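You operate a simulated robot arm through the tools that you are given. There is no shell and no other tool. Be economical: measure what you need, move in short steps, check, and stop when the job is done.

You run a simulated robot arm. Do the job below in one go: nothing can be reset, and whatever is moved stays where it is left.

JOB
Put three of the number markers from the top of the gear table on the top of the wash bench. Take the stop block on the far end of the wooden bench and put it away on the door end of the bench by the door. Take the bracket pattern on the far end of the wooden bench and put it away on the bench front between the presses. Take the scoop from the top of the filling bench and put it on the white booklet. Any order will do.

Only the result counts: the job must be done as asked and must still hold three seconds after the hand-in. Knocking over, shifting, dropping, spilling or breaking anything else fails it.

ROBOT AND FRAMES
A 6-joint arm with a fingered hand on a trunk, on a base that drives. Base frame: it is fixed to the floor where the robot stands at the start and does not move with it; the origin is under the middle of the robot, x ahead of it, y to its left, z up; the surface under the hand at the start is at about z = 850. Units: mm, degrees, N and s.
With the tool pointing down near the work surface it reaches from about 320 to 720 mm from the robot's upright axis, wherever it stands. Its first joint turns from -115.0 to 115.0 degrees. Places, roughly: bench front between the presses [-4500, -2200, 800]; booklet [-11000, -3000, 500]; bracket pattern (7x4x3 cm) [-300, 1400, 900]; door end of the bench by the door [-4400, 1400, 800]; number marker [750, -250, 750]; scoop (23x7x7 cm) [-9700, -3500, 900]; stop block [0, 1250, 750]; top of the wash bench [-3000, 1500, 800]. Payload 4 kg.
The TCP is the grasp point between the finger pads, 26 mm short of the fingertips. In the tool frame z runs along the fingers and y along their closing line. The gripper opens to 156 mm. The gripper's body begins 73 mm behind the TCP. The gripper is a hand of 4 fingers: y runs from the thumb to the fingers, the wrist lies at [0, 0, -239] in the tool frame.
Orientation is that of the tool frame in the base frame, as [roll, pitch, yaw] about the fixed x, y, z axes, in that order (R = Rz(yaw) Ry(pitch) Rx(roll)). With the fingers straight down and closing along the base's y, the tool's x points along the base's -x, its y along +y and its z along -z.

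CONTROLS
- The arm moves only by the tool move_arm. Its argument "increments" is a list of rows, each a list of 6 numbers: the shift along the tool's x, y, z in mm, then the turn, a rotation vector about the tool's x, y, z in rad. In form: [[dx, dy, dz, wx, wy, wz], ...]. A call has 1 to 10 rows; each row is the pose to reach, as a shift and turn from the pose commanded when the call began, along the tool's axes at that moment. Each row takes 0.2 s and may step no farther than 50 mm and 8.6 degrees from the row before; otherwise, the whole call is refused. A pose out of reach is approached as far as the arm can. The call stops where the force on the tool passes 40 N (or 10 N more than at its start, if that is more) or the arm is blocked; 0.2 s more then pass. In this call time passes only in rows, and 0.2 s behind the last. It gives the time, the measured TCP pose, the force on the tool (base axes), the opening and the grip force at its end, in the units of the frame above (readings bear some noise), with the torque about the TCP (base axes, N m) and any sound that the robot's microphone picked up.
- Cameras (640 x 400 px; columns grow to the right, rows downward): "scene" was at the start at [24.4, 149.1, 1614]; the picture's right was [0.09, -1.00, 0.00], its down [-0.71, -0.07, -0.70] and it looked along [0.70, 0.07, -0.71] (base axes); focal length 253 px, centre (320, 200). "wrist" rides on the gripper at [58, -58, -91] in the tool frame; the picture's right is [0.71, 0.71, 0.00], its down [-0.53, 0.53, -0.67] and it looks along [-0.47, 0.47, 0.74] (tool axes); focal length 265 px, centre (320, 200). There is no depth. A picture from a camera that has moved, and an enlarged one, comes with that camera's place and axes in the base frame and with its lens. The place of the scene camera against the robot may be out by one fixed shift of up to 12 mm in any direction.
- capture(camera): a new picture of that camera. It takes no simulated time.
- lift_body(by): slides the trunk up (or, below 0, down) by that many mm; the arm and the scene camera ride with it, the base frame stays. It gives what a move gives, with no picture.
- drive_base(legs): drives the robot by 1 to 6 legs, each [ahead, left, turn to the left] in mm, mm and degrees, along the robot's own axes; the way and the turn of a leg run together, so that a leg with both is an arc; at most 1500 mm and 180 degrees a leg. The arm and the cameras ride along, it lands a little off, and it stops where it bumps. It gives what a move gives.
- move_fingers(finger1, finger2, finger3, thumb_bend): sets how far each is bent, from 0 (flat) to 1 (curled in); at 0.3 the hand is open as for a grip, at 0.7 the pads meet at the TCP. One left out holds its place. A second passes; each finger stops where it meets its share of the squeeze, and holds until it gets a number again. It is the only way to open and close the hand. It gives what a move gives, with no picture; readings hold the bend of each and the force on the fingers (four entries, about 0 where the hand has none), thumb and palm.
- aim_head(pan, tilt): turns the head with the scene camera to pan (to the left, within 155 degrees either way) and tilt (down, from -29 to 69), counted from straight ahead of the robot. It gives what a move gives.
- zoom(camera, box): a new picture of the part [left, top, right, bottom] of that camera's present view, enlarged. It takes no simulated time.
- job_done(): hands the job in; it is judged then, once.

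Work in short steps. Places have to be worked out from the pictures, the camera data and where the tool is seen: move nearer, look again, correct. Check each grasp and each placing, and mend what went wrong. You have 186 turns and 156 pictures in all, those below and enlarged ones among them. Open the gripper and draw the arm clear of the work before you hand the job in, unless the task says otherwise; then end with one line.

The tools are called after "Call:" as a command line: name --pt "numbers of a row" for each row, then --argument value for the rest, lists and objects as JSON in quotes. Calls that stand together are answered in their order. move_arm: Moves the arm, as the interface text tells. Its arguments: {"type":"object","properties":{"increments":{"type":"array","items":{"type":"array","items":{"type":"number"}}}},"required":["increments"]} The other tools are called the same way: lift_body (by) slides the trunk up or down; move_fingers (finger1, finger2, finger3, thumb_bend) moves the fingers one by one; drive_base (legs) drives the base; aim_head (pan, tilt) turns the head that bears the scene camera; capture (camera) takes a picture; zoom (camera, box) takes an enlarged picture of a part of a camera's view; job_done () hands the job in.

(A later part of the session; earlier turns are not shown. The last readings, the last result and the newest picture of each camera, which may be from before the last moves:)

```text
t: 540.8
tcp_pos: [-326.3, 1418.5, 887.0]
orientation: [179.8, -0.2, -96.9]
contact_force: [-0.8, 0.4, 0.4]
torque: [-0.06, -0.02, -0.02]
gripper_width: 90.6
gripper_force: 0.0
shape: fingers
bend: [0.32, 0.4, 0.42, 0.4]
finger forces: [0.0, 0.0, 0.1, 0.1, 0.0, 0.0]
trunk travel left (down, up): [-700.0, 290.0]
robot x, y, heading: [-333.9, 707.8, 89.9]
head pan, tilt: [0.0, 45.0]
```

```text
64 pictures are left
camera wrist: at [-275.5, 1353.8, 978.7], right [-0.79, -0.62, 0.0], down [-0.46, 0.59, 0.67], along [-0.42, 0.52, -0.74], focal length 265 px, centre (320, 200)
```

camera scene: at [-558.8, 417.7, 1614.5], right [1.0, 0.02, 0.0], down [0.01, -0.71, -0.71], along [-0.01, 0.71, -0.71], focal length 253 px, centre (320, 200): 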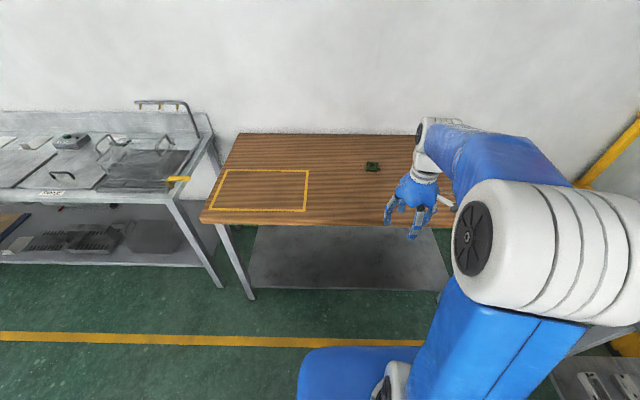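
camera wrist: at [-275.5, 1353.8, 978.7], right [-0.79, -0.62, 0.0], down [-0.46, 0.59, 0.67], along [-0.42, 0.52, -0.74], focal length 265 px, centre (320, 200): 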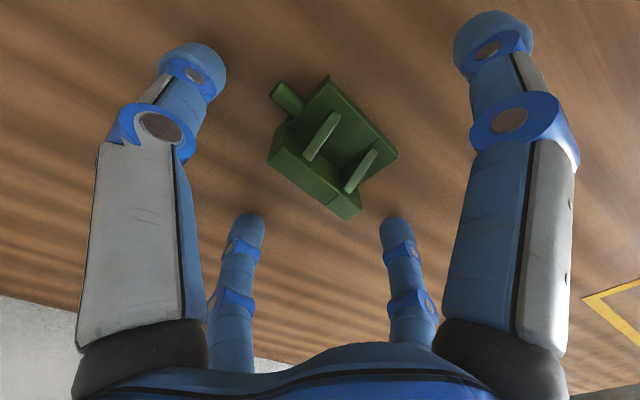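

It's well placed. I'll close the thumb and finger 2 on the wall ends, then bring finger 3 lightly behind.

Call:
move_fingers --finger2 0.54 --thumb_bend 0.54

Call:
capture --camera "wrist"

```text
t: 541.8
tcp_pos: [-327.3, 1417.6, 887.2]
orientation: [179.7, 0.0, -97.0]
contact_force: [-0.6, -0.7, 0.9]
torque: [0.01, 0.02, -0.01]
gripper_width: 76.0
gripper_force: 0.1
shape: fingers
bend: [0.32, 0.54, 0.42, 0.54]
finger forces: [0.0, 0.0, 0.1, 0.0, 0.0, 0.0]
trunk travel left (down, up): [-700.0, 290.0]
robot x, y, heading: [-333.4, 708.8, 90.3]
head pan, tilt: [0.0, 45.0]
```

```text
63 pictures are left
camera wrist: at [-275.2, 1353.2, 979.6], right [-0.79, -0.62, 0.0], down [-0.46, 0.59, 0.67], along [-0.42, 0.52, -0.74], focal length 265 px, centre (320, 200)
```

wrist: 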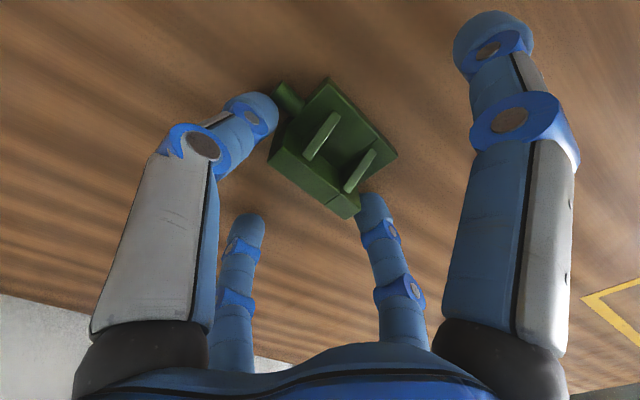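

Call:
move_fingers --finger2 0.68 --thumb_bend 0.68

Call:
move_fingers --finger3 0.7

Call:
capture --camera "wrist"

```text
t: 542.8
tcp_pos: [-326.1, 1417.2, 886.9]
orientation: [179.9, -0.1, -96.9]
contact_force: [1.8, -0.2, 1.9]
torque: [0.0, 0.02, 0.02]
gripper_width: 71.4
gripper_force: 10.6
shape: fingers
bend: [0.32, 0.55, 0.42, 0.61]
finger forces: [0.1, 10.1, 0.0, 0.0, 10.7, 0.0]
trunk travel left (down, up): [-700.0, 290.0]
robot x, y, heading: [-330.8, 706.7, 90.1]
head pan, tilt: [0.0, 45.0]
```

```text
t: 543.8
tcp_pos: [-326.6, 1417.3, 887.8]
orientation: [179.8, 0.0, -96.9]
contact_force: [0.3, 1.3, 1.8]
torque: [0.02, 0.04, 0.0]
gripper_width: 71.4
gripper_force: 11.6
shape: fingers
bend: [0.32, 0.55, 0.67, 0.61]
finger forces: [0.0, 10.1, 2.1, 0.0, 10.6, 0.0]
trunk travel left (down, up): [-700.0, 290.0]
robot x, y, heading: [-328.9, 708.9, 90.0]
head pan, tilt: [0.0, 45.0]
```

```text
62 pictures are left
camera wrist: at [-275.2, 1353.0, 979.8], right [-0.79, -0.62, 0.0], down [-0.46, 0.59, 0.67], along [-0.42, 0.52, -0.74], focal length 265 px, centre (320, 200)
```

wrist: 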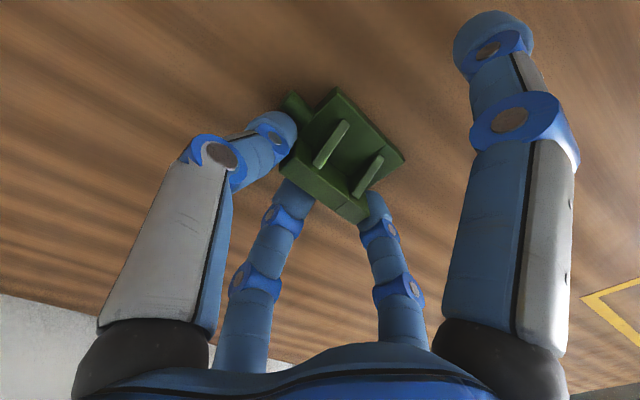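

I'll firm up the pinch, bring finger 1 in against the front, and lift.

Call:
move_fingers --finger2 0.76 --thumb_bend 0.76

Call:
move_fingers --finger1 0.58

Call:
move_arm --pt "0 0 -10 0 0 0" --pt "0 0 -40 0 0 0" --pt "0 0 -85 0 0 0"

Call:
capture --camera "wrist"

```text
t: 544.8
tcp_pos: [-325.5, 1417.8, 888.2]
orientation: [179.9, -0.1, -96.9]
contact_force: [1.6, 0.7, 3.9]
torque: [0.01, 0.11, -0.02]
gripper_width: 68.8
gripper_force: 14.5
shape: fingers
bend: [0.32, 0.51, 0.68, 0.67]
finger forces: [0.0, 11.9, 2.5, 0.0, 15.2, 0.0]
trunk travel left (down, up): [-700.0, 290.0]
robot x, y, heading: [-329.8, 710.0, 90.3]
head pan, tilt: [0.0, 45.0]
```

```text
t: 545.8
tcp_pos: [-325.7, 1416.7, 887.5]
orientation: [179.8, -0.2, -96.9]
contact_force: [0.7, -0.8, 4.0]
torque: [0.01, 0.13, 0.01]
gripper_width: 29.0
gripper_force: 16.9
shape: fingers
bend: [0.53, 0.51, 0.68, 0.67]
finger forces: [3.1, 11.9, 3.0, 0.0, 15.3, 0.1]
trunk travel left (down, up): [-700.0, 290.0]
robot x, y, heading: [-328.5, 706.5, 90.2]
head pan, tilt: [0.0, 45.0]
```

```text
t: 546.6
tcp_pos: [-326.7, 1417.4, 973.3]
orientation: [179.8, 0.0, -97.0]
contact_force: [0.0, 0.2, -0.3]
torque: [0.01, -0.02, 0.01]
gripper_width: 28.7
gripper_force: 16.2
shape: fingers
bend: [0.54, 0.51, 0.68, 0.67]
finger forces: [3.1, 12.2, 3.2, 0.0, 14.6, 0.0]
trunk travel left (down, up): [-700.0, 290.0]
robot x, y, heading: [-332.9, 712.0, 90.3]
head pan, tilt: [0.0, 45.0]
```

```text
61 pictures are left
camera wrist: at [-275.0, 1352.1, 1065.3], right [-0.79, -0.62, 0.0], down [-0.46, 0.59, 0.67], along [-0.42, 0.52, -0.74], focal length 265 px, centre (320, 200)
```

wrist: 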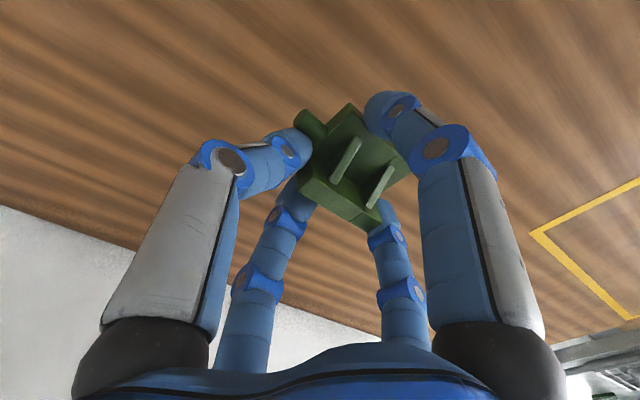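

The bracket is held well. I'll raise and retract, then drive along the aisle to around x=-4300 and look at the press bench.

Call:
move_arm --pt "0 0 -45 0 0 0" --pt "0 0 -90 0 0 0" --pt "10 0 -135 0 0 0" --pt "55 -5 -138 0 0 0" --pt "100 -10 -138 0 0 0" --pt "145 -15 -138 0 0 0" --pt "190 -20 -138 0 0 0" --pt "238 -25 -138 0 0 0"

Call:
drive_base --legs '[[-370, 0, 0], [0, 1450, 0], [0, 1450, 0], [0, 900, 0]]'

Call:
aim_head --pan 150 --tilt 20

Call:
capture --camera "scene"

Call:
aim_head --pan -150 --tilt 20

Call:
capture --camera "scene"

```text
t: 548.4
tcp_pos: [-329.4, 1172.9, 1114.4]
orientation: [179.7, 0.3, -96.9]
contact_force: [-1.1, -0.9, -0.2]
torque: [0.03, -0.01, 0.0]
gripper_width: 28.3
gripper_force: 16.7
shape: fingers
bend: [0.54, 0.51, 0.68, 0.67]
finger forces: [2.8, 12.5, 3.0, 0.1, 14.5, 0.0]
out of reach, approached as far as the arm can: row 2, 3
trunk travel left (down, up): [-700.0, 290.0]
robot x, y, heading: [-328.6, 708.3, 90.4]
head pan, tilt: [0.0, 45.0]
```

```text
t: 601.4
tcp_pos: [-4117.5, 866.7, 1112.5]
orientation: [179.8, -0.1, -98.6]
contact_force: [0.0, 0.5, -0.8]
torque: [0.04, -0.01, 0.03]
gripper_width: 28.0
gripper_force: 16.0
shape: fingers
bend: [0.54, 0.5, 0.68, 0.67]
finger forces: [2.7, 12.8, 2.9, 0.0, 14.3, 0.1]
trunk travel left (down, up): [-700.0, 290.0]
robot x, y, heading: [-4132.4, 399.7, 88.4]
head pan, tilt: [0.0, 45.0]
```

```text
t: 603.8
tcp_pos: [-4118.3, 865.7, 1112.0]
orientation: [179.8, -0.1, -98.6]
contact_force: [1.1, 0.4, 0.3]
torque: [-0.01, -0.02, -0.04]
gripper_width: 27.7
gripper_force: 16.0
shape: fingers
bend: [0.54, 0.5, 0.68, 0.67]
finger forces: [2.8, 12.7, 2.8, 0.0, 14.3, 0.0]
trunk travel left (down, up): [-700.0, 290.0]
robot x, y, heading: [-4133.4, 400.8, 88.5]
head pan, tilt: [150.0, 20.0]
```

```text
60 pictures are left
camera scene: at [-4331.9, 253.6, 1653.2], right [-0.85, 0.52, 0.0], down [0.18, 0.29, -0.94], along [-0.49, -0.8, -0.34], focal length 253 px, centre (320, 200)
```

scene: 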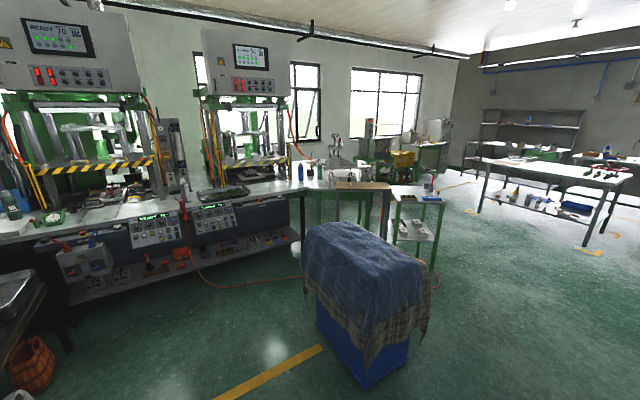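

```text
t: 607.8
tcp_pos: [-4117.4, 866.9, 1111.4]
orientation: [179.8, -0.1, -98.6]
contact_force: [0.0, -0.7, -0.7]
torque: [0.0, -0.01, 0.02]
gripper_width: 27.8
gripper_force: 16.6
shape: fingers
bend: [0.54, 0.5, 0.68, 0.67]
finger forces: [2.6, 12.8, 3.0, 0.0, 14.3, 0.1]
trunk travel left (down, up): [-700.0, 290.0]
robot x, y, heading: [-4134.1, 396.8, 88.5]
head pan, tilt: [-150.0, 20.0]
```

```text
59 pictures are left
camera scene: at [-4238.7, 251.1, 1653.2], right [-0.88, -0.48, 0.0], down [-0.16, 0.3, -0.94], along [0.45, -0.83, -0.34], focal length 253 px, centre (320, 200)
```

scene: 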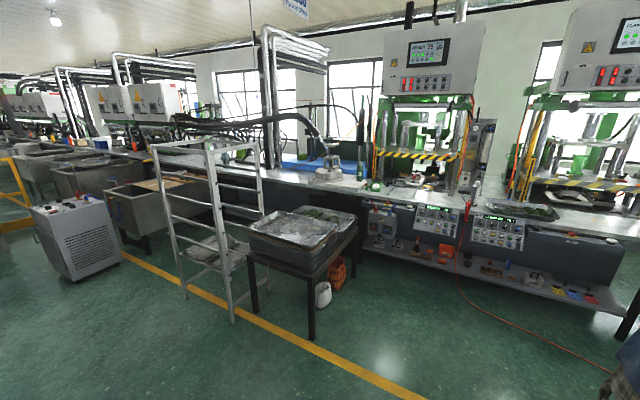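

The two presses are visible, with the free bench front between them near (-4400,-2150). The way in is between the tray table (x>-3750) and the covered box (x<-5050). I'll turn to face it and approach partway.

Call:
drive_base --legs '[[0, 0, -178.5], [0, -270, 0], [1300, 0, 0]]'

Call:
aim_head --pan 0 --tilt 35

Call:
capture --camera "scene"

```text
t: 647.7
tcp_pos: [-4405.6, -1370.4, 1111.3]
orientation: [179.8, -0.1, 83.0]
contact_force: [0.6, -0.8, 0.6]
torque: [-0.02, 0.03, -0.04]
gripper_width: 27.8
gripper_force: 16.4
shape: fingers
bend: [0.54, 0.5, 0.68, 0.67]
finger forces: [2.7, 13.0, 2.7, 0.0, 14.2, 0.0]
trunk travel left (down, up): [-700.0, 290.0]
robot x, y, heading: [-4403.7, -896.6, -89.7]
head pan, tilt: [-150.0, 20.0]
```

```text
t: 650.0
tcp_pos: [-4406.3, -1368.8, 1112.2]
orientation: [179.8, -0.2, 83.0]
contact_force: [0.5, 0.1, -0.5]
torque: [-0.01, 0.01, -0.01]
gripper_width: 27.6
gripper_force: 16.2
shape: fingers
bend: [0.54, 0.5, 0.68, 0.67]
finger forces: [2.5, 13.0, 2.8, 0.0, 14.2, 0.0]
trunk travel left (down, up): [-700.0, 290.0]
robot x, y, heading: [-4404.2, -903.3, -90.3]
head pan, tilt: [0.0, 35.0]
```

```text
58 pictures are left
camera scene: at [-4250.7, -937.8, 1629.4], right [-1.0, 0.0, 0.0], down [0.0, 0.57, -0.82], along [0.0, -0.82, -0.57], focal length 253 px, centre (320, 200)
```

scene: 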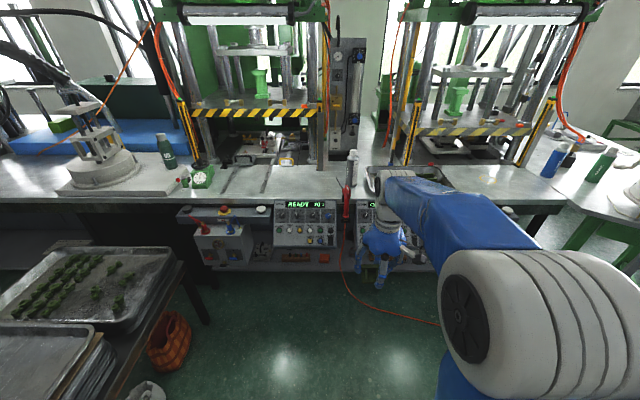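

I'll zoom in on the strip between the presses.

Call:
zoom --camera "scene" --box '[260, 110, 452, 230]'

```text
3.33 times, centred on (356, 170) of scene
camera zoom: at [-4250.7, -937.8, 1629.4], right [-1.0, 0.0, 0.0], down [0.0, 0.57, -0.82], along [0.0, -0.82, -0.57], focal length 843 px, centre (200, 300)
```

zoom: 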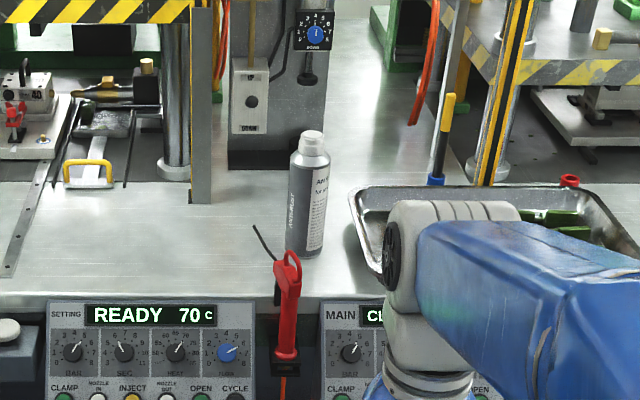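

There's a free strip left of the bottle, around (-4312,-2225): the bottle is at about x=-4443, the press column at about x=-4210. I'll drive up and check from above.

Call:
drive_base --legs '[[0, 92, 0], [630, 0, 0]]'

Call:
aim_head --pan -10 --tilt 50

Call:
capture --camera "scene"

Call:
capture --camera "wrist"

```text
t: 659.9
tcp_pos: [-4317.6, -1995.6, 1112.8]
orientation: [179.8, -0.1, 82.8]
contact_force: [-0.3, -0.7, -0.8]
torque: [0.0, 0.04, 0.0]
gripper_width: 27.6
gripper_force: 16.1
shape: fingers
bend: [0.54, 0.5, 0.68, 0.67]
finger forces: [2.6, 12.9, 2.7, 0.1, 14.1, 0.1]
trunk travel left (down, up): [-700.0, 290.0]
robot x, y, heading: [-4309.6, -1528.7, -90.0]
head pan, tilt: [0.0, 35.0]
```

```text
t: 660.6
tcp_pos: [-4316.5, -1995.8, 1110.4]
orientation: [179.8, -0.2, 82.8]
contact_force: [-0.4, 0.3, -0.9]
torque: [-0.03, 0.0, 0.01]
gripper_width: 27.5
gripper_force: 16.0
shape: fingers
bend: [0.54, 0.5, 0.68, 0.67]
finger forces: [2.6, 13.1, 2.8, 0.0, 14.1, 0.1]
trunk travel left (down, up): [-700.0, 290.0]
robot x, y, heading: [-4312.7, -1526.7, -90.1]
head pan, tilt: [-10.0, 50.0]
```

```text
56 pictures are left
camera scene: at [-4172.5, -1553.1, 1607.7], right [-0.98, 0.17, 0.0], down [0.13, 0.75, -0.64], along [-0.11, -0.63, -0.77], focal length 253 px, centre (320, 200)
```

scene: 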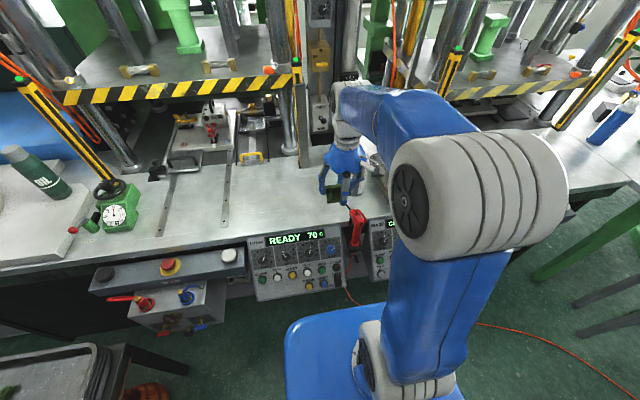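

```text
55 pictures are left
camera wrist: at [-4367.2, -1931.4, 1203.6], right [0.79, 0.61, 0.0], down [0.45, -0.59, 0.67], along [0.41, -0.53, -0.74], focal length 265 px, centre (320, 200)
```

wrist: 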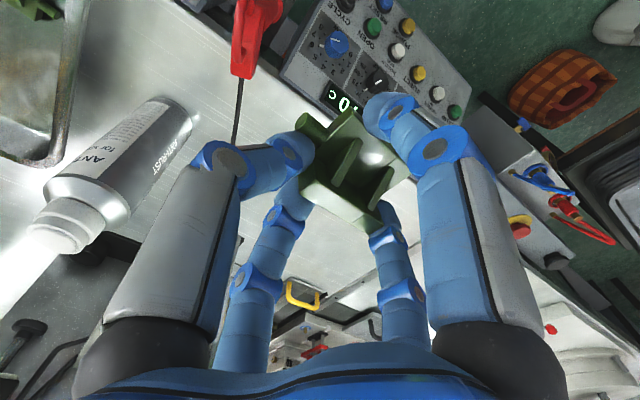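

The bottle base is at about (-4425,-2170), and a needle probe from the red gun reaches to about (-4350,-2140). I'll go to (-4298,-2238) at height, then lower partway.

Call:
move_arm --pt "-40 8 0 0 0 0" --pt "-80 16 0 0 0 0" --pt "-120 24 0 0 0 0" --pt "-160 32 0 0 0 0" --pt "-200 40 0 0 0 0" --pt "-238 49 0 0 0 0" --pt "-238 49 45 0 0 0" --pt "-238 49 90 0 0 0" --pt "-238 49 130 0 0 0"

Call:
capture --camera "wrist"

Call:
zoom --camera "scene" --box '[270, 90, 430, 230]'

```text
t: 662.6
tcp_pos: [-4297.0, -2236.8, 981.6]
orientation: [179.8, -0.2, 82.8]
contact_force: [0.4, -0.4, -0.6]
torque: [0.01, -0.01, -0.01]
gripper_width: 27.2
gripper_force: 16.0
shape: fingers
bend: [0.54, 0.5, 0.68, 0.67]
finger forces: [2.5, 13.0, 2.7, 0.1, 14.0, 0.0]
out of reach, approached as far as the arm can: row 6, 7
trunk travel left (down, up): [-700.0, 290.0]
robot x, y, heading: [-4313.7, -1527.7, -90.2]
head pan, tilt: [-10.0, 50.0]
```

```text
54 pictures are left
camera wrist: at [-4348.1, -2172.6, 1073.6], right [0.79, 0.61, 0.0], down [0.45, -0.59, 0.67], along [0.41, -0.53, -0.74], focal length 265 px, centre (320, 200)
```

wrist: 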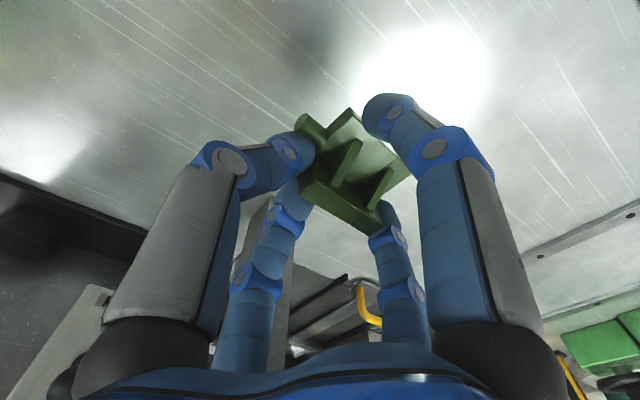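

```text
2.86 times, centred on (350, 160) of scene
camera zoom: at [-4172.7, -1551.9, 1607.8], right [-0.98, 0.18, 0.0], down [0.13, 0.75, -0.64], along [-0.11, -0.63, -0.77], focal length 723 px, centre (234, 314)
```

zoom: 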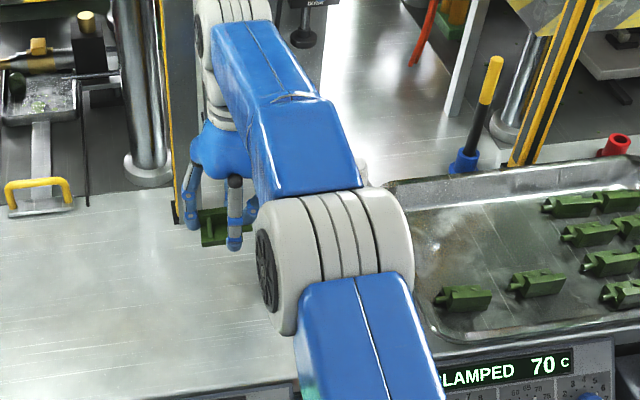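

All clear, with the bottle cap still visible beside the forearm. I'll lower to just above contact.

Call:
move_arm --pt "0 0 40 0 0 0" --pt "0 0 75 0 0 0" --pt "0 0 87 0 0 0"

Call:
capture --camera "wrist"

Call:
move_arm --pt "0 0 2 0 0 0" --pt "0 0 4 0 0 0"

```text
t: 663.4
tcp_pos: [-4297.8, -2237.8, 895.3]
orientation: [179.9, -0.2, 82.8]
contact_force: [0.6, 0.7, -0.7]
torque: [-0.01, 0.02, -0.01]
gripper_width: 27.1
gripper_force: 16.1
shape: fingers
bend: [0.54, 0.5, 0.68, 0.67]
finger forces: [2.4, 13.0, 2.8, 0.1, 14.1, 0.0]
trunk travel left (down, up): [-700.0, 290.0]
robot x, y, heading: [-4313.3, -1528.8, -89.9]
head pan, tilt: [-10.0, 50.0]
```

```text
52 pictures are left
camera wrist: at [-4347.6, -2173.0, 986.2], right [0.79, 0.61, 0.0], down [0.45, -0.59, 0.67], along [0.41, -0.53, -0.74], focal length 265 px, centre (320, 200)
```

wrist: 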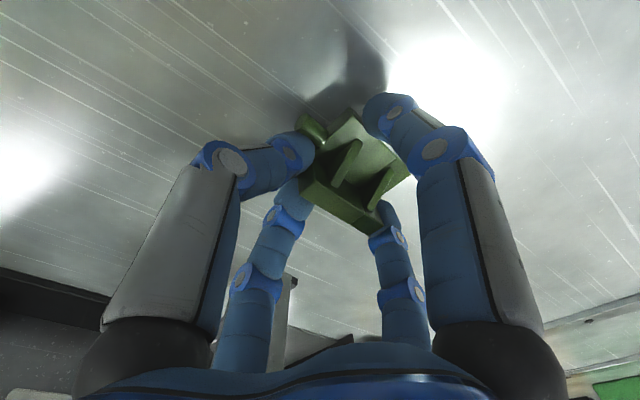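

```text
t: 664.0
tcp_pos: [-4296.6, -2238.1, 889.9]
orientation: [179.7, 0.0, 82.8]
contact_force: [0.4, -0.2, -0.5]
torque: [-0.03, 0.03, 0.01]
gripper_width: 27.0
gripper_force: 15.7
shape: fingers
bend: [0.54, 0.5, 0.68, 0.67]
finger forces: [2.3, 13.0, 2.7, 0.0, 14.1, 0.0]
trunk travel left (down, up): [-700.0, 290.0]
robot x, y, heading: [-4309.4, -1524.2, -90.1]
head pan, tilt: [-10.0, 50.0]
```

Call:
move_arm --pt "0 0 2 0 0 0" --pt "0 0 4 0 0 0"

Call:
move_arm --pt "0 0 2 0 0 0"

```text
t: 664.6
tcp_pos: [-4296.7, -2238.0, 887.6]
orientation: [179.8, 0.0, 82.8]
contact_force: [-0.9, -0.7, 4.4]
torque: [0.03, -0.2, 0.01]
gripper_width: 27.2
gripper_force: 16.6
shape: fingers
bend: [0.54, 0.5, 0.68, 0.67]
finger forces: [2.9, 12.3, 2.8, 0.1, 14.2, 0.1]
trunk travel left (down, up): [-700.0, 290.0]
robot x, y, heading: [-4311.0, -1528.0, -89.9]
head pan, tilt: [-10.0, 50.0]
```

```text
t: 665.0
tcp_pos: [-4297.1, -2238.7, 886.8]
orientation: [179.7, 0.0, 82.8]
contact_force: [-1.8, -1.3, 10.4]
torque: [0.04, -0.41, -0.04]
gripper_width: 26.9
gripper_force: 16.3
shape: fingers
bend: [0.54, 0.5, 0.68, 0.68]
finger forces: [3.0, 12.2, 2.9, 0.0, 15.1, 0.1]
trunk travel left (down, up): [-700.0, 290.0]
robot x, y, heading: [-4308.7, -1526.9, -90.2]
head pan, tilt: [-10.0, 50.0]
```

Seated at 10 N. I'll open finger 1 and finger 3 first, then thumb and finger 2.

Call:
move_fingers --finger1 0.36 --finger3 0.5

Call:
move_fingers --finger2 0.47 --thumb_bend 0.54

Call:
move_fingers --finger2 0.42 --thumb_bend 0.42

Call:
capture --camera "wrist"

```text
t: 666.0
tcp_pos: [-4297.3, -2237.9, 886.2]
orientation: [179.8, -0.1, 82.8]
contact_force: [-2.9, 0.5, 9.5]
torque: [-0.09, -0.36, 0.03]
gripper_width: 60.7
gripper_force: 13.7
shape: fingers
bend: [0.36, 0.5, 0.5, 0.67]
finger forces: [0.0, 12.3, 0.0, 0.1, 15.1, 0.1]
trunk travel left (down, up): [-700.0, 290.0]
robot x, y, heading: [-4313.1, -1530.3, -90.2]
head pan, tilt: [-10.0, 50.0]
```

```text
t: 667.0
tcp_pos: [-4297.4, -2237.7, 885.4]
orientation: [179.9, -0.1, 82.8]
contact_force: [-0.1, 0.3, 5.8]
torque: [-0.23, 0.02, -0.03]
gripper_width: 68.6
gripper_force: 2.4
shape: fingers
bend: [0.36, 0.47, 0.5, 0.54]
finger forces: [0.0, 0.0, 5.1, 0.0, 0.0, 0.0]
trunk travel left (down, up): [-700.0, 290.0]
robot x, y, heading: [-4316.5, -1529.4, -89.9]
head pan, tilt: [-10.0, 50.0]
```

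```text
t: 668.0
tcp_pos: [-4297.9, -2238.7, 885.6]
orientation: [179.8, -0.1, 82.8]
contact_force: [0.6, 0.8, 2.6]
torque: [-0.16, 0.04, 0.02]
gripper_width: 82.0
gripper_force: 2.0
shape: fingers
bend: [0.36, 0.42, 0.5, 0.42]
finger forces: [0.0, 0.1, 3.8, 0.0, 0.0, 0.1]
trunk travel left (down, up): [-700.0, 290.0]
robot x, y, heading: [-4312.5, -1528.7, -89.9]
head pan, tilt: [-10.0, 50.0]
```

```text
51 pictures are left
camera wrist: at [-4347.7, -2173.4, 976.5], right [0.79, 0.61, 0.0], down [0.45, -0.59, 0.67], along [0.41, -0.53, -0.74], focal length 265 px, centre (320, 200)
```

wrist: 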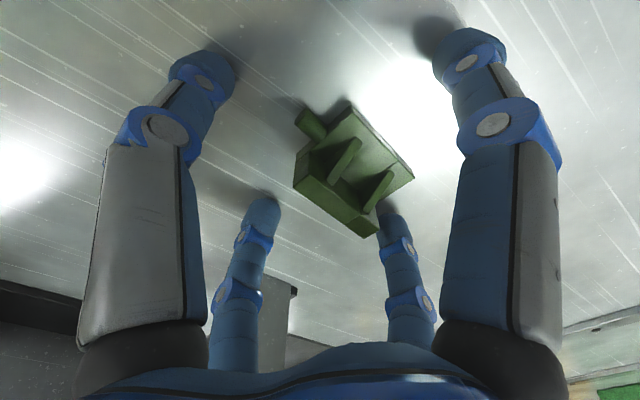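

The bracket is resting freely on the bench. I'll lift straight up and check.

Call:
move_arm --pt "0 0 -20 0 0 0" --pt "0 0 -60 0 0 0" --pt "0 0 -100 0 0 0" --pt "0 0 -135 0 0 0" --pt "40 -5 -165 0 0 0" --pt "80 -10 -195 0 0 0" --pt "125 -15 -210 0 0 0" --pt "170 -20 -215 0 0 0" --pt "215 -25 -215 0 0 0"

Call:
capture --camera "scene"

Call:
capture --camera "wrist"

```text
refused: row 5 steps farther than a row can; nothing moved
```

```text
50 pictures are left
camera scene: at [-4172.7, -1552.7, 1607.7], right [-0.98, 0.18, 0.0], down [0.13, 0.75, -0.64], along [-0.11, -0.63, -0.77], focal length 253 px, centre (320, 200)
```

scene: 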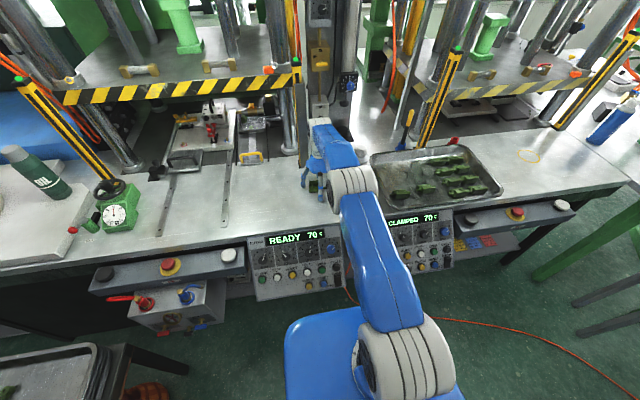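

```text
49 pictures are left
camera wrist: at [-4347.7, -2173.4, 976.5], right [0.79, 0.61, 0.0], down [0.45, -0.59, 0.67], along [0.41, -0.53, -0.74], focal length 265 px, centre (320, 200)
```

wrist: 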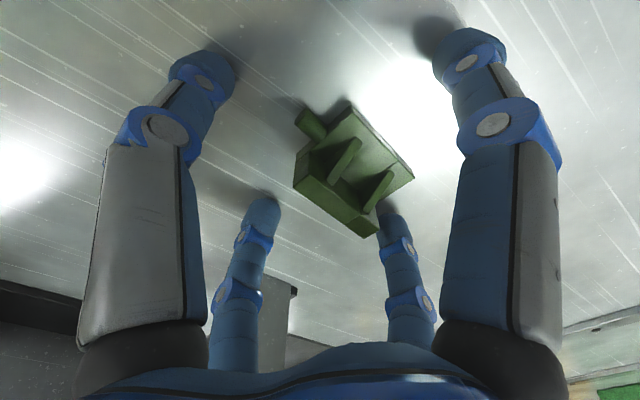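

Row 5 stepped too far, so nothing moved. Before retrying, I'll check on the bottle, which should be near pixel (360,160).

Call:
zoom --camera "scene" --box '[290, 100, 418, 220]'

```text
3.33 times, centred on (354, 160) of scene
camera zoom: at [-4172.7, -1552.7, 1607.7], right [-0.98, 0.18, 0.0], down [0.13, 0.75, -0.64], along [-0.11, -0.63, -0.77], focal length 843 px, centre (207, 333)
```

zoom: 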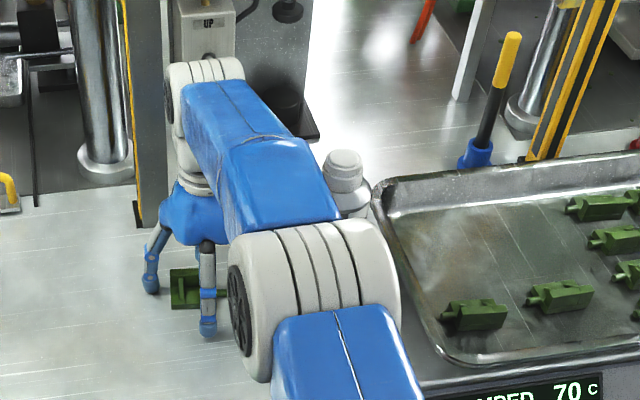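

The bottle is standing upright beside the forearm. I'll retrace the exact entry path: straight up, then back.

Call:
move_arm --pt "0 0 -20 0 0 0" --pt "0 0 -60 0 0 0" --pt "0 0 -100 0 0 0" --pt "0 0 -140 0 0 0" --pt "0 0 -180 0 0 0" --pt "10 -2 -222 0 0 0"

Call:
capture --camera "wrist"

Call:
move_arm --pt "40 -8 0 0 0 0" --pt "80 -16 0 0 0 0" --pt "120 -24 0 0 0 0" --pt "160 -32 0 0 0 0" --pt "200 -40 0 0 0 0" --pt "230 -46 0 0 0 0"

Call:
zoom --camera "scene" --box '[250, 100, 442, 220]'

```text
t: 669.4
tcp_pos: [-4298.4, -2217.4, 1104.4]
orientation: [180.0, -0.1, 82.8]
contact_force: [0.3, 0.4, -0.5]
torque: [-0.04, 0.02, -0.01]
gripper_width: 82.3
gripper_force: 0.1
shape: fingers
bend: [0.36, 0.42, 0.5, 0.42]
finger forces: [0.0, 0.1, 0.1, 0.0, 0.1, 0.0]
out of reach, approached as far as the arm can: row 5, 6
trunk travel left (down, up): [-700.0, 290.0]
robot x, y, heading: [-4314.3, -1527.4, -90.0]
head pan, tilt: [-10.0, 50.0]
```

```text
47 pictures are left
camera wrist: at [-4349.4, -2153.8, 1196.8], right [0.79, 0.61, 0.0], down [0.45, -0.59, 0.67], along [0.41, -0.53, -0.74], focal length 265 px, centre (320, 200)
```

wrist: 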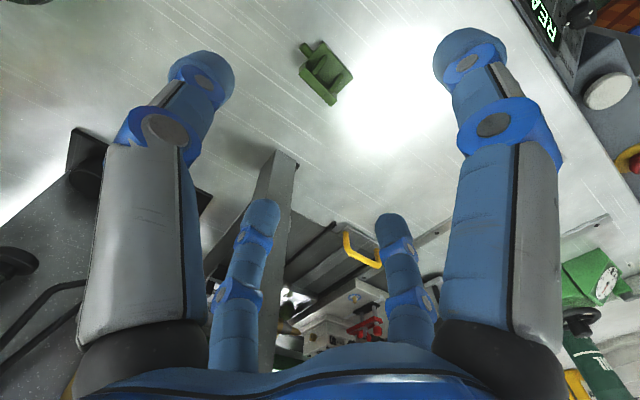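

```text
t: 670.8
tcp_pos: [-4315.4, -1984.6, 1104.2]
orientation: [179.8, -0.1, 82.7]
contact_force: [0.9, -0.5, -0.2]
torque: [-0.03, -0.01, -0.03]
gripper_width: 82.2
gripper_force: 0.0
shape: fingers
bend: [0.36, 0.42, 0.5, 0.42]
finger forces: [0.0, 0.2, 0.0, 0.0, 0.0, 0.0]
trunk travel left (down, up): [-700.0, 290.0]
robot x, y, heading: [-4309.3, -1528.9, -89.8]
head pan, tilt: [-10.0, 50.0]
```

```text
3.33 times, centred on (346, 160) of scene
camera zoom: at [-4172.7, -1552.5, 1607.7], right [-0.98, 0.18, 0.0], down [0.13, 0.75, -0.64], along [-0.11, -0.63, -0.77], focal length 843 px, centre (233, 333)
```

zoom: 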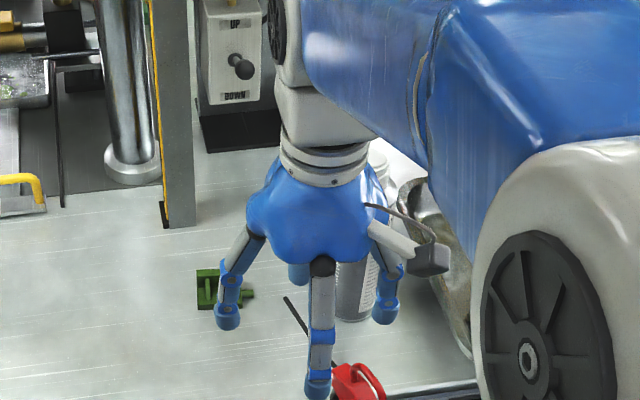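

The bracket is down between the presses and the bottle still stands. Last is the scoop. I'll back out to the aisle, turn to face -x, drive past the covered box, and look ahead.

Call:
drive_base --legs '[[-1490, 0, 0], [-250, 0, 0], [0, 0, -90], [1490, 0, 0], [500, 0, 0]]'

Call:
aim_head --pan 25 --tilt 15

Call:
capture --camera "scene"

```text
t: 728.1
tcp_pos: [-6743.3, 236.3, 1105.0]
orientation: [179.8, -0.1, -7.8]
contact_force: [0.2, 0.0, 0.0]
torque: [0.01, 0.0, 0.02]
gripper_width: 82.2
gripper_force: 0.1
shape: fingers
bend: [0.36, 0.42, 0.5, 0.42]
finger forces: [0.0, 0.0, 0.0, 0.0, 0.1, 0.0]
trunk travel left (down, up): [-700.0, 290.0]
robot x, y, heading: [-6284.1, 231.7, 179.3]
head pan, tilt: [-10.0, 50.0]
```

```text
t: 729.2
tcp_pos: [-6743.7, 235.7, 1104.2]
orientation: [179.8, 0.0, -7.7]
contact_force: [0.4, 0.5, 0.4]
torque: [0.0, 0.02, -0.02]
gripper_width: 82.4
gripper_force: 0.1
shape: fingers
bend: [0.36, 0.42, 0.5, 0.42]
finger forces: [0.0, 0.0, 0.1, 0.1, 0.0, 0.0]
trunk travel left (down, up): [-700.0, 290.0]
robot x, y, heading: [-6285.3, 230.8, 179.4]
head pan, tilt: [25.0, 15.0]
```

```text
45 pictures are left
camera scene: at [-6310.1, 29.5, 1661.3], right [-0.41, 0.91, 0.0], down [0.24, 0.11, -0.97], along [-0.88, -0.4, -0.26], focal length 253 px, centre (320, 200)
```

scene: 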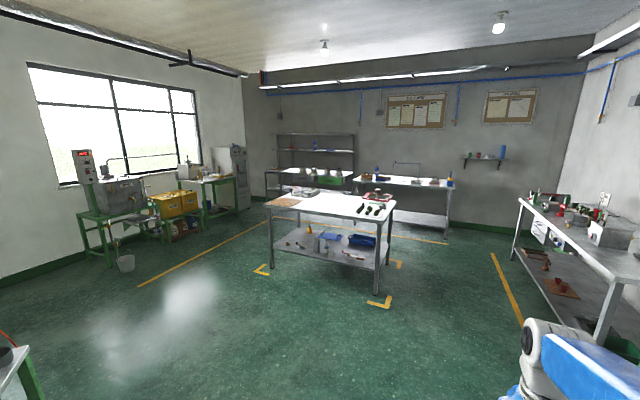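

The scoop should be around pixel (220,174) and the booklet around (283,185). I'll zoom in there.

Call:
zoom --camera "scene" --box '[70, 130, 390, 290]'

Call:
zoom --camera "scene" --box '[160, 140, 352, 220]'

```text
2.00 times, centred on (230, 210) of scene
camera zoom: at [-6310.1, 29.5, 1661.3], right [-0.41, 0.91, 0.0], down [0.24, 0.11, -0.97], along [-0.88, -0.4, -0.26], focal length 506 px, centre (500, 180)
```

zoom: 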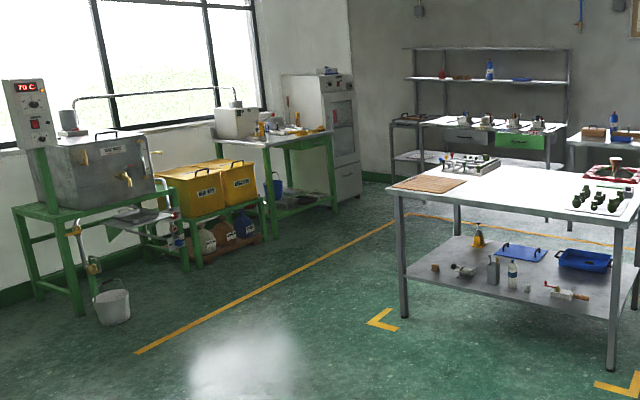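

```text
3.33 times, centred on (256, 180) of scene
camera zoom: at [-6310.1, 29.5, 1661.3], right [-0.41, 0.91, 0.0], down [0.24, 0.11, -0.97], along [-0.88, -0.4, -0.26], focal length 843 px, centre (533, 267)
```

zoom: 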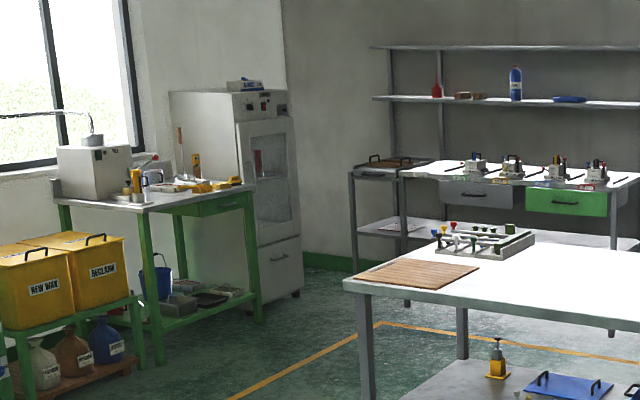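

The filling bench is the green-legged one at the window side. The white booklet seems to lie on a low shelf of the trolley near the far wall. I'll drive round the central table via x≈-7600, then along y≈-2470.

Call:
drive_base --legs '[[1320, 0, 0.6], [0, 1400, 0], [0, 1300, 0], [1450, 0, 0]]'

Call:
aim_head --pan 20 --tilt 25

Call:
capture --camera "scene"

```text
t: 798.4
tcp_pos: [-9466.9, -2548.3, 1105.0]
orientation: [179.8, 0.0, -4.7]
contact_force: [-0.4, 0.5, 1.1]
torque: [0.0, -0.04, 0.0]
gripper_width: 82.2
gripper_force: 0.2
shape: fingers
bend: [0.36, 0.42, 0.5, 0.42]
finger forces: [0.0, 0.1, 0.0, 0.1, 0.1, 0.0]
trunk travel left (down, up): [-700.0, 290.0]
robot x, y, heading: [-9010.4, -2532.3, -177.4]
head pan, tilt: [25.0, 15.0]
```

```text
t: 799.1
tcp_pos: [-9467.3, -2548.7, 1104.9]
orientation: [179.8, -0.1, -4.7]
contact_force: [0.4, -0.6, -1.3]
torque: [0.0, 0.0, 0.0]
gripper_width: 82.2
gripper_force: 0.1
shape: fingers
bend: [0.36, 0.42, 0.5, 0.42]
finger forces: [0.0, 0.0, 0.0, 0.0, 0.0, 0.1]
trunk travel left (down, up): [-700.0, 290.0]
robot x, y, heading: [-9012.1, -2533.1, -177.5]
head pan, tilt: [20.0, 25.0]
```

```text
42 pictures are left
camera scene: at [-9026.4, -2724.8, 1645.2], right [-0.38, 0.92, 0.0], down [0.39, 0.16, -0.91], along [-0.84, -0.34, -0.42], focal length 253 px, centre (320, 200)
```

scene: 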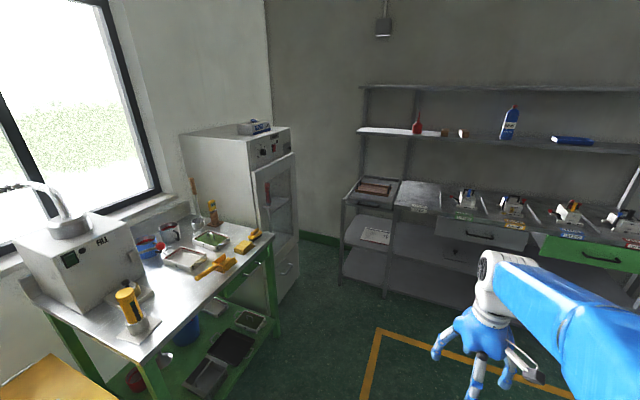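

Call:
zoom --camera "scene" --box '[120, 190, 280, 290]'

Call:
zoom --camera "scene" --box '[320, 165, 448, 295]'

```text
4.00 times, centred on (200, 240) of scene
camera zoom: at [-9026.4, -2724.8, 1645.2], right [-0.38, 0.92, 0.0], down [0.39, 0.16, -0.91], along [-0.84, -0.34, -0.42], focal length 1012 px, centre (800, 40)
```

zoom: 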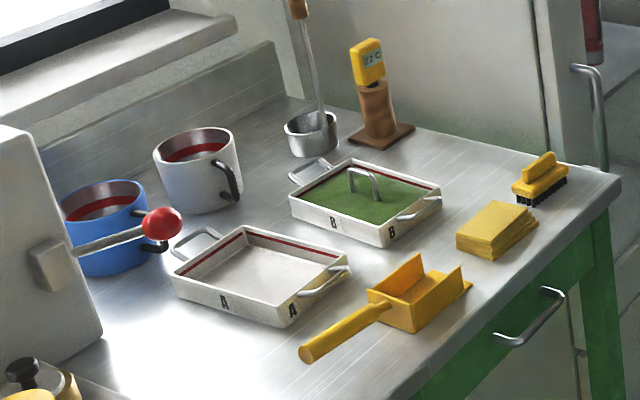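

```text
3.08 times, centred on (384, 230) of scene
camera zoom: at [-9026.4, -2724.8, 1645.2], right [-0.38, 0.92, 0.0], down [0.39, 0.16, -0.91], along [-0.84, -0.34, -0.42], focal length 778 px, centre (123, 108)
```

zoom: 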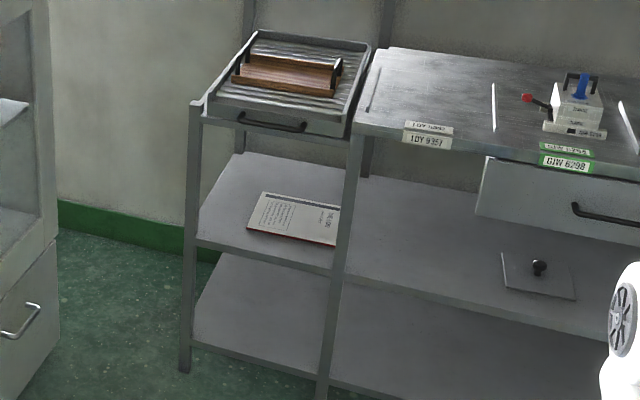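

The booklet lies on the trolley's lower shelf (z≈445), about 115 to 325 mm inside the front, so I'll need the hand leaned back about 45° for reaching under the tray. The scoop lies on the bench with its handle from about (-9625,-3543) toward (-9716,-3525), body further on. I'll stand so the handle is square to the arm (heading -113°).

Call:
drive_base --legs '[[454, 463, 0], [0, 0, 64.5]]'

Call:
move_fingers --finger1 0.38 --finger2 0.38 --finger3 0.38 --thumb_bend 0.38

Call:
aim_head --pan 5 --tilt 45

Call:
capture --camera "scene"

Call:
capture --camera "wrist"

```text
t: 812.8
tcp_pos: [-9617.9, -3441.5, 1104.1]
orientation: [179.8, 0.0, 60.9]
contact_force: [-0.1, 0.2, -1.0]
torque: [0.0, 0.01, -0.03]
gripper_width: 81.8
gripper_force: 0.0
shape: fingers
bend: [0.36, 0.42, 0.5, 0.42]
finger forces: [0.1, 0.1, 0.1, 0.0, 0.1, 0.0]
trunk travel left (down, up): [-700.0, 290.0]
robot x, y, heading: [-9441.8, -3020.5, -112.4]
head pan, tilt: [20.0, 25.0]
```

```text
t: 813.8
tcp_pos: [-9616.9, -3441.6, 1104.5]
orientation: [179.8, -0.1, 60.8]
contact_force: [-1.4, 0.7, -0.7]
torque: [0.01, -0.01, 0.03]
gripper_width: 85.0
gripper_force: 0.0
shape: fingers
bend: [0.38, 0.38, 0.38, 0.38]
finger forces: [0.0, 0.0, 0.0, 0.0, 0.1, 0.0]
trunk travel left (down, up): [-700.0, 290.0]
robot x, y, heading: [-9445.7, -3020.8, -112.1]
head pan, tilt: [20.0, 25.0]
```

```text
t: 814.7
tcp_pos: [-9617.6, -3441.8, 1104.9]
orientation: [179.9, -0.1, 60.8]
contact_force: [0.3, -0.1, 0.2]
torque: [-0.01, 0.04, 0.01]
gripper_width: 85.1
gripper_force: 0.1
shape: fingers
bend: [0.38, 0.38, 0.38, 0.38]
finger forces: [0.0, 0.0, 0.0, 0.0, 0.0, 0.0]
trunk travel left (down, up): [-700.0, 290.0]
robot x, y, heading: [-9443.1, -3018.9, -112.0]
head pan, tilt: [5.0, 45.0]
```

```text
39 pictures are left
camera scene: at [-9302.7, -3106.9, 1614.6], right [-0.96, 0.29, 0.0], down [0.21, 0.68, -0.71], along [-0.21, -0.68, -0.71], focal length 253 px, centre (320, 200)
```

scene: 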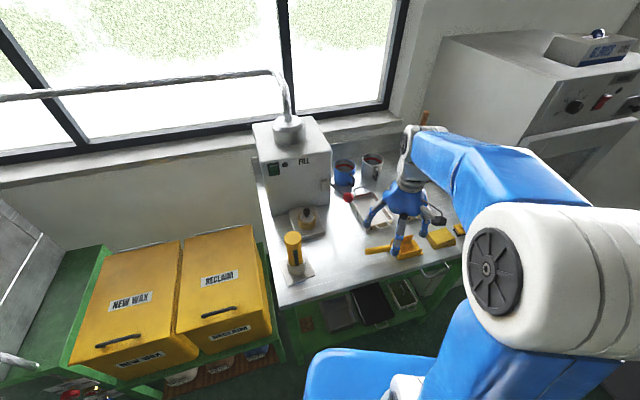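

```text
38 pictures are left
camera wrist: at [-9640.5, -3362.7, 1196.7], right [0.96, 0.27, 0.0], down [0.2, -0.72, 0.67], along [0.19, -0.64, -0.74], focal length 265 px, centre (320, 200)
```

wrist: 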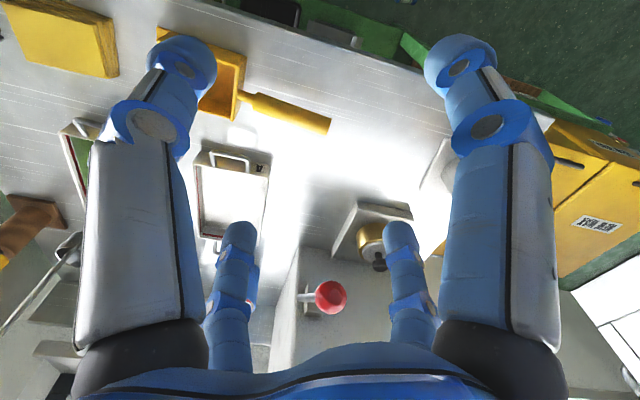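

The newer views suggest the scoop lies nearly along -x (about 180°) rather than 157°. I'll zoom the wrist camera to measure it well.

Call:
zoom --camera "wrist" --box '[190, 30, 382, 150]'

Call:
zoom --camera "scene" --box '[350, 220, 446, 280]'

```text
3.33 times, centred on (286, 90) of wrist
camera zoom: at [-9640.5, -3362.7, 1196.7], right [0.96, 0.27, 0.0], down [0.2, -0.72, 0.67], along [0.19, -0.64, -0.74], focal length 885 px, centre (433, 567)
```

zoom: 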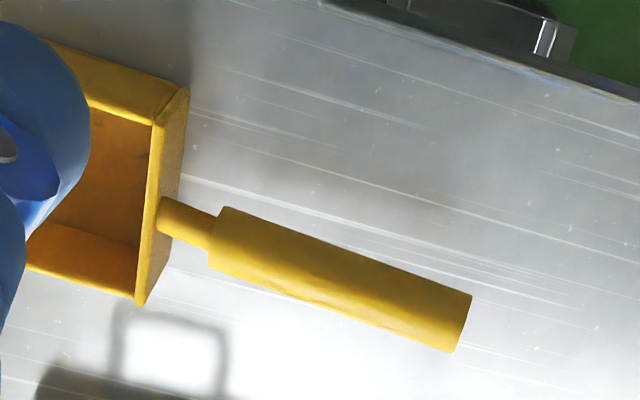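

```text
6.67 times, centred on (398, 250) of scene
camera zoom: at [-9302.7, -3106.9, 1614.6], right [-0.96, 0.29, 0.0], down [0.21, 0.68, -0.71], along [-0.21, -0.68, -0.71], focal length 1686 px, centre (-200, -133)
```

zoom: 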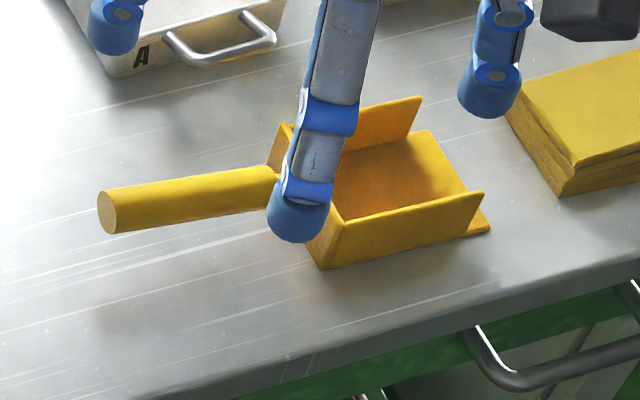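

Triangulated: the handle axis runs from (-9583,-3512) to (-9674,-3504) at z≈881, and the scoop points to about 175°. I'll set the hand's yaw square to the handle, lean it back 45°, then roll it 45° so two digits go on each side of the handle.

Call:
move_arm --pt "0 0 0 0 0 -0.14" --pt "0 0 0 0 0 -0.28" --pt "0 0 0 0 0 -0.422"

Call:
move_arm --pt "0 0 0 0 -0.13 0" --pt "0 0 0 0 -0.26 0" --pt "0 0 0 0 -0.39 0" --pt "0 0 0 0 -0.52 0" --pt "0 0 0 0 -0.65 0" --pt "0 0 0 0 -0.785 0"

Call:
move_arm --pt "0 0 0 0 0 -0.13" --pt "0 0 0 0 0 -0.26" --pt "0 0 0 0 0 -0.39" --pt "0 0 0 0 0 -0.52" --pt "0 0 0 0 0 -0.65" --pt "0 0 0 0 0 -0.785"

Call:
capture --camera "wrist"

```text
t: 815.5
tcp_pos: [-9617.9, -3442.4, 1105.2]
orientation: [179.8, 0.1, 85.1]
contact_force: [-0.4, -0.5, -0.2]
torque: [0.01, 0.03, -0.01]
gripper_width: 84.8
gripper_force: 0.1
shape: fingers
bend: [0.38, 0.38, 0.38, 0.38]
finger forces: [0.1, 0.0, 0.0, 0.0, 0.1, 0.0]
trunk travel left (down, up): [-700.0, 290.0]
robot x, y, heading: [-9446.4, -3019.0, -111.9]
head pan, tilt: [5.0, 45.0]
```

```text
t: 816.9
tcp_pos: [-9618.1, -3441.6, 1104.8]
orientation: [179.6, 45.0, 84.7]
contact_force: [-0.6, -0.8, 0.1]
torque: [-0.02, 0.02, 0.0]
gripper_width: 85.1
gripper_force: 0.1
shape: fingers
bend: [0.38, 0.38, 0.38, 0.38]
finger forces: [0.2, 0.0, 0.0, 0.0, 0.0, 0.0]
trunk travel left (down, up): [-700.0, 290.0]
robot x, y, heading: [-9442.3, -3018.2, -112.2]
head pan, tilt: [5.0, 45.0]
```

```text
t: 818.3
tcp_pos: [-9573.0, -3479.1, 1124.2]
orientation: [-145.5, 28.4, 137.9]
contact_force: [-0.3, 0.7, -1.0]
torque: [0.0, -0.03, -0.01]
gripper_width: 85.1
gripper_force: 0.1
shape: fingers
bend: [0.38, 0.38, 0.38, 0.38]
finger forces: [0.0, 0.0, 0.0, 0.1, 0.0, 0.1]
out of reach, approached as far as the arm can: row 1, 2, 3, 4, 5, 6
trunk travel left (down, up): [-700.0, 290.0]
robot x, y, heading: [-9442.3, -3017.8, -112.1]
head pan, tilt: [5.0, 45.0]
```

```text
35 pictures are left
camera wrist: at [-9645.5, -3407.7, 1192.2], right [0.07, 0.72, -0.69], down [0.8, 0.37, 0.47], along [0.6, -0.58, -0.55], focal length 265 px, centre (320, 200)
```

wrist: 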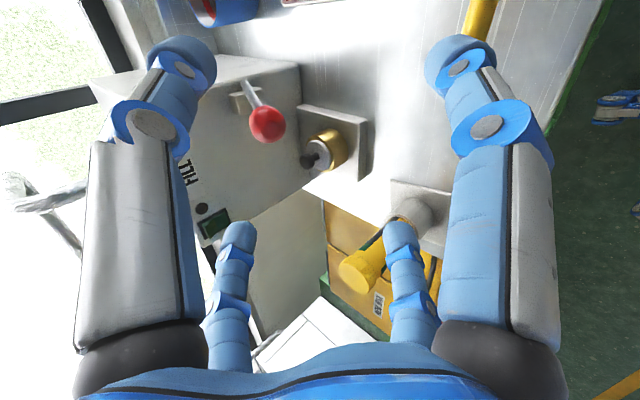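

The -45° roll isn't reachable there. I'll undo it and check the pose.

Call:
move_arm --pt "0 0 0 0 0 0.13" --pt "0 0 0 0 0 0.26" --pt "0 0 0 0 0 0.39" --pt "0 0 0 0 0 0.52" --pt "0 0 0 0 0 0.65" --pt "0 0 0 0 0 0.785"

```text
t: 819.7
tcp_pos: [-9572.1, -3478.7, 1123.7]
orientation: [179.5, 45.0, 84.6]
contact_force: [0.0, 0.1, 0.5]
torque: [-0.01, 0.0, -0.01]
gripper_width: 84.9
gripper_force: 0.1
shape: fingers
bend: [0.38, 0.38, 0.38, 0.38]
finger forces: [0.0, 0.1, 0.0, 0.0, 0.0, 0.0]
out of reach, approached as far as the arm can: row 1
trunk travel left (down, up): [-700.0, 290.0]
robot x, y, heading: [-9444.3, -3019.5, -112.3]
head pan, tilt: [5.0, 45.0]
```

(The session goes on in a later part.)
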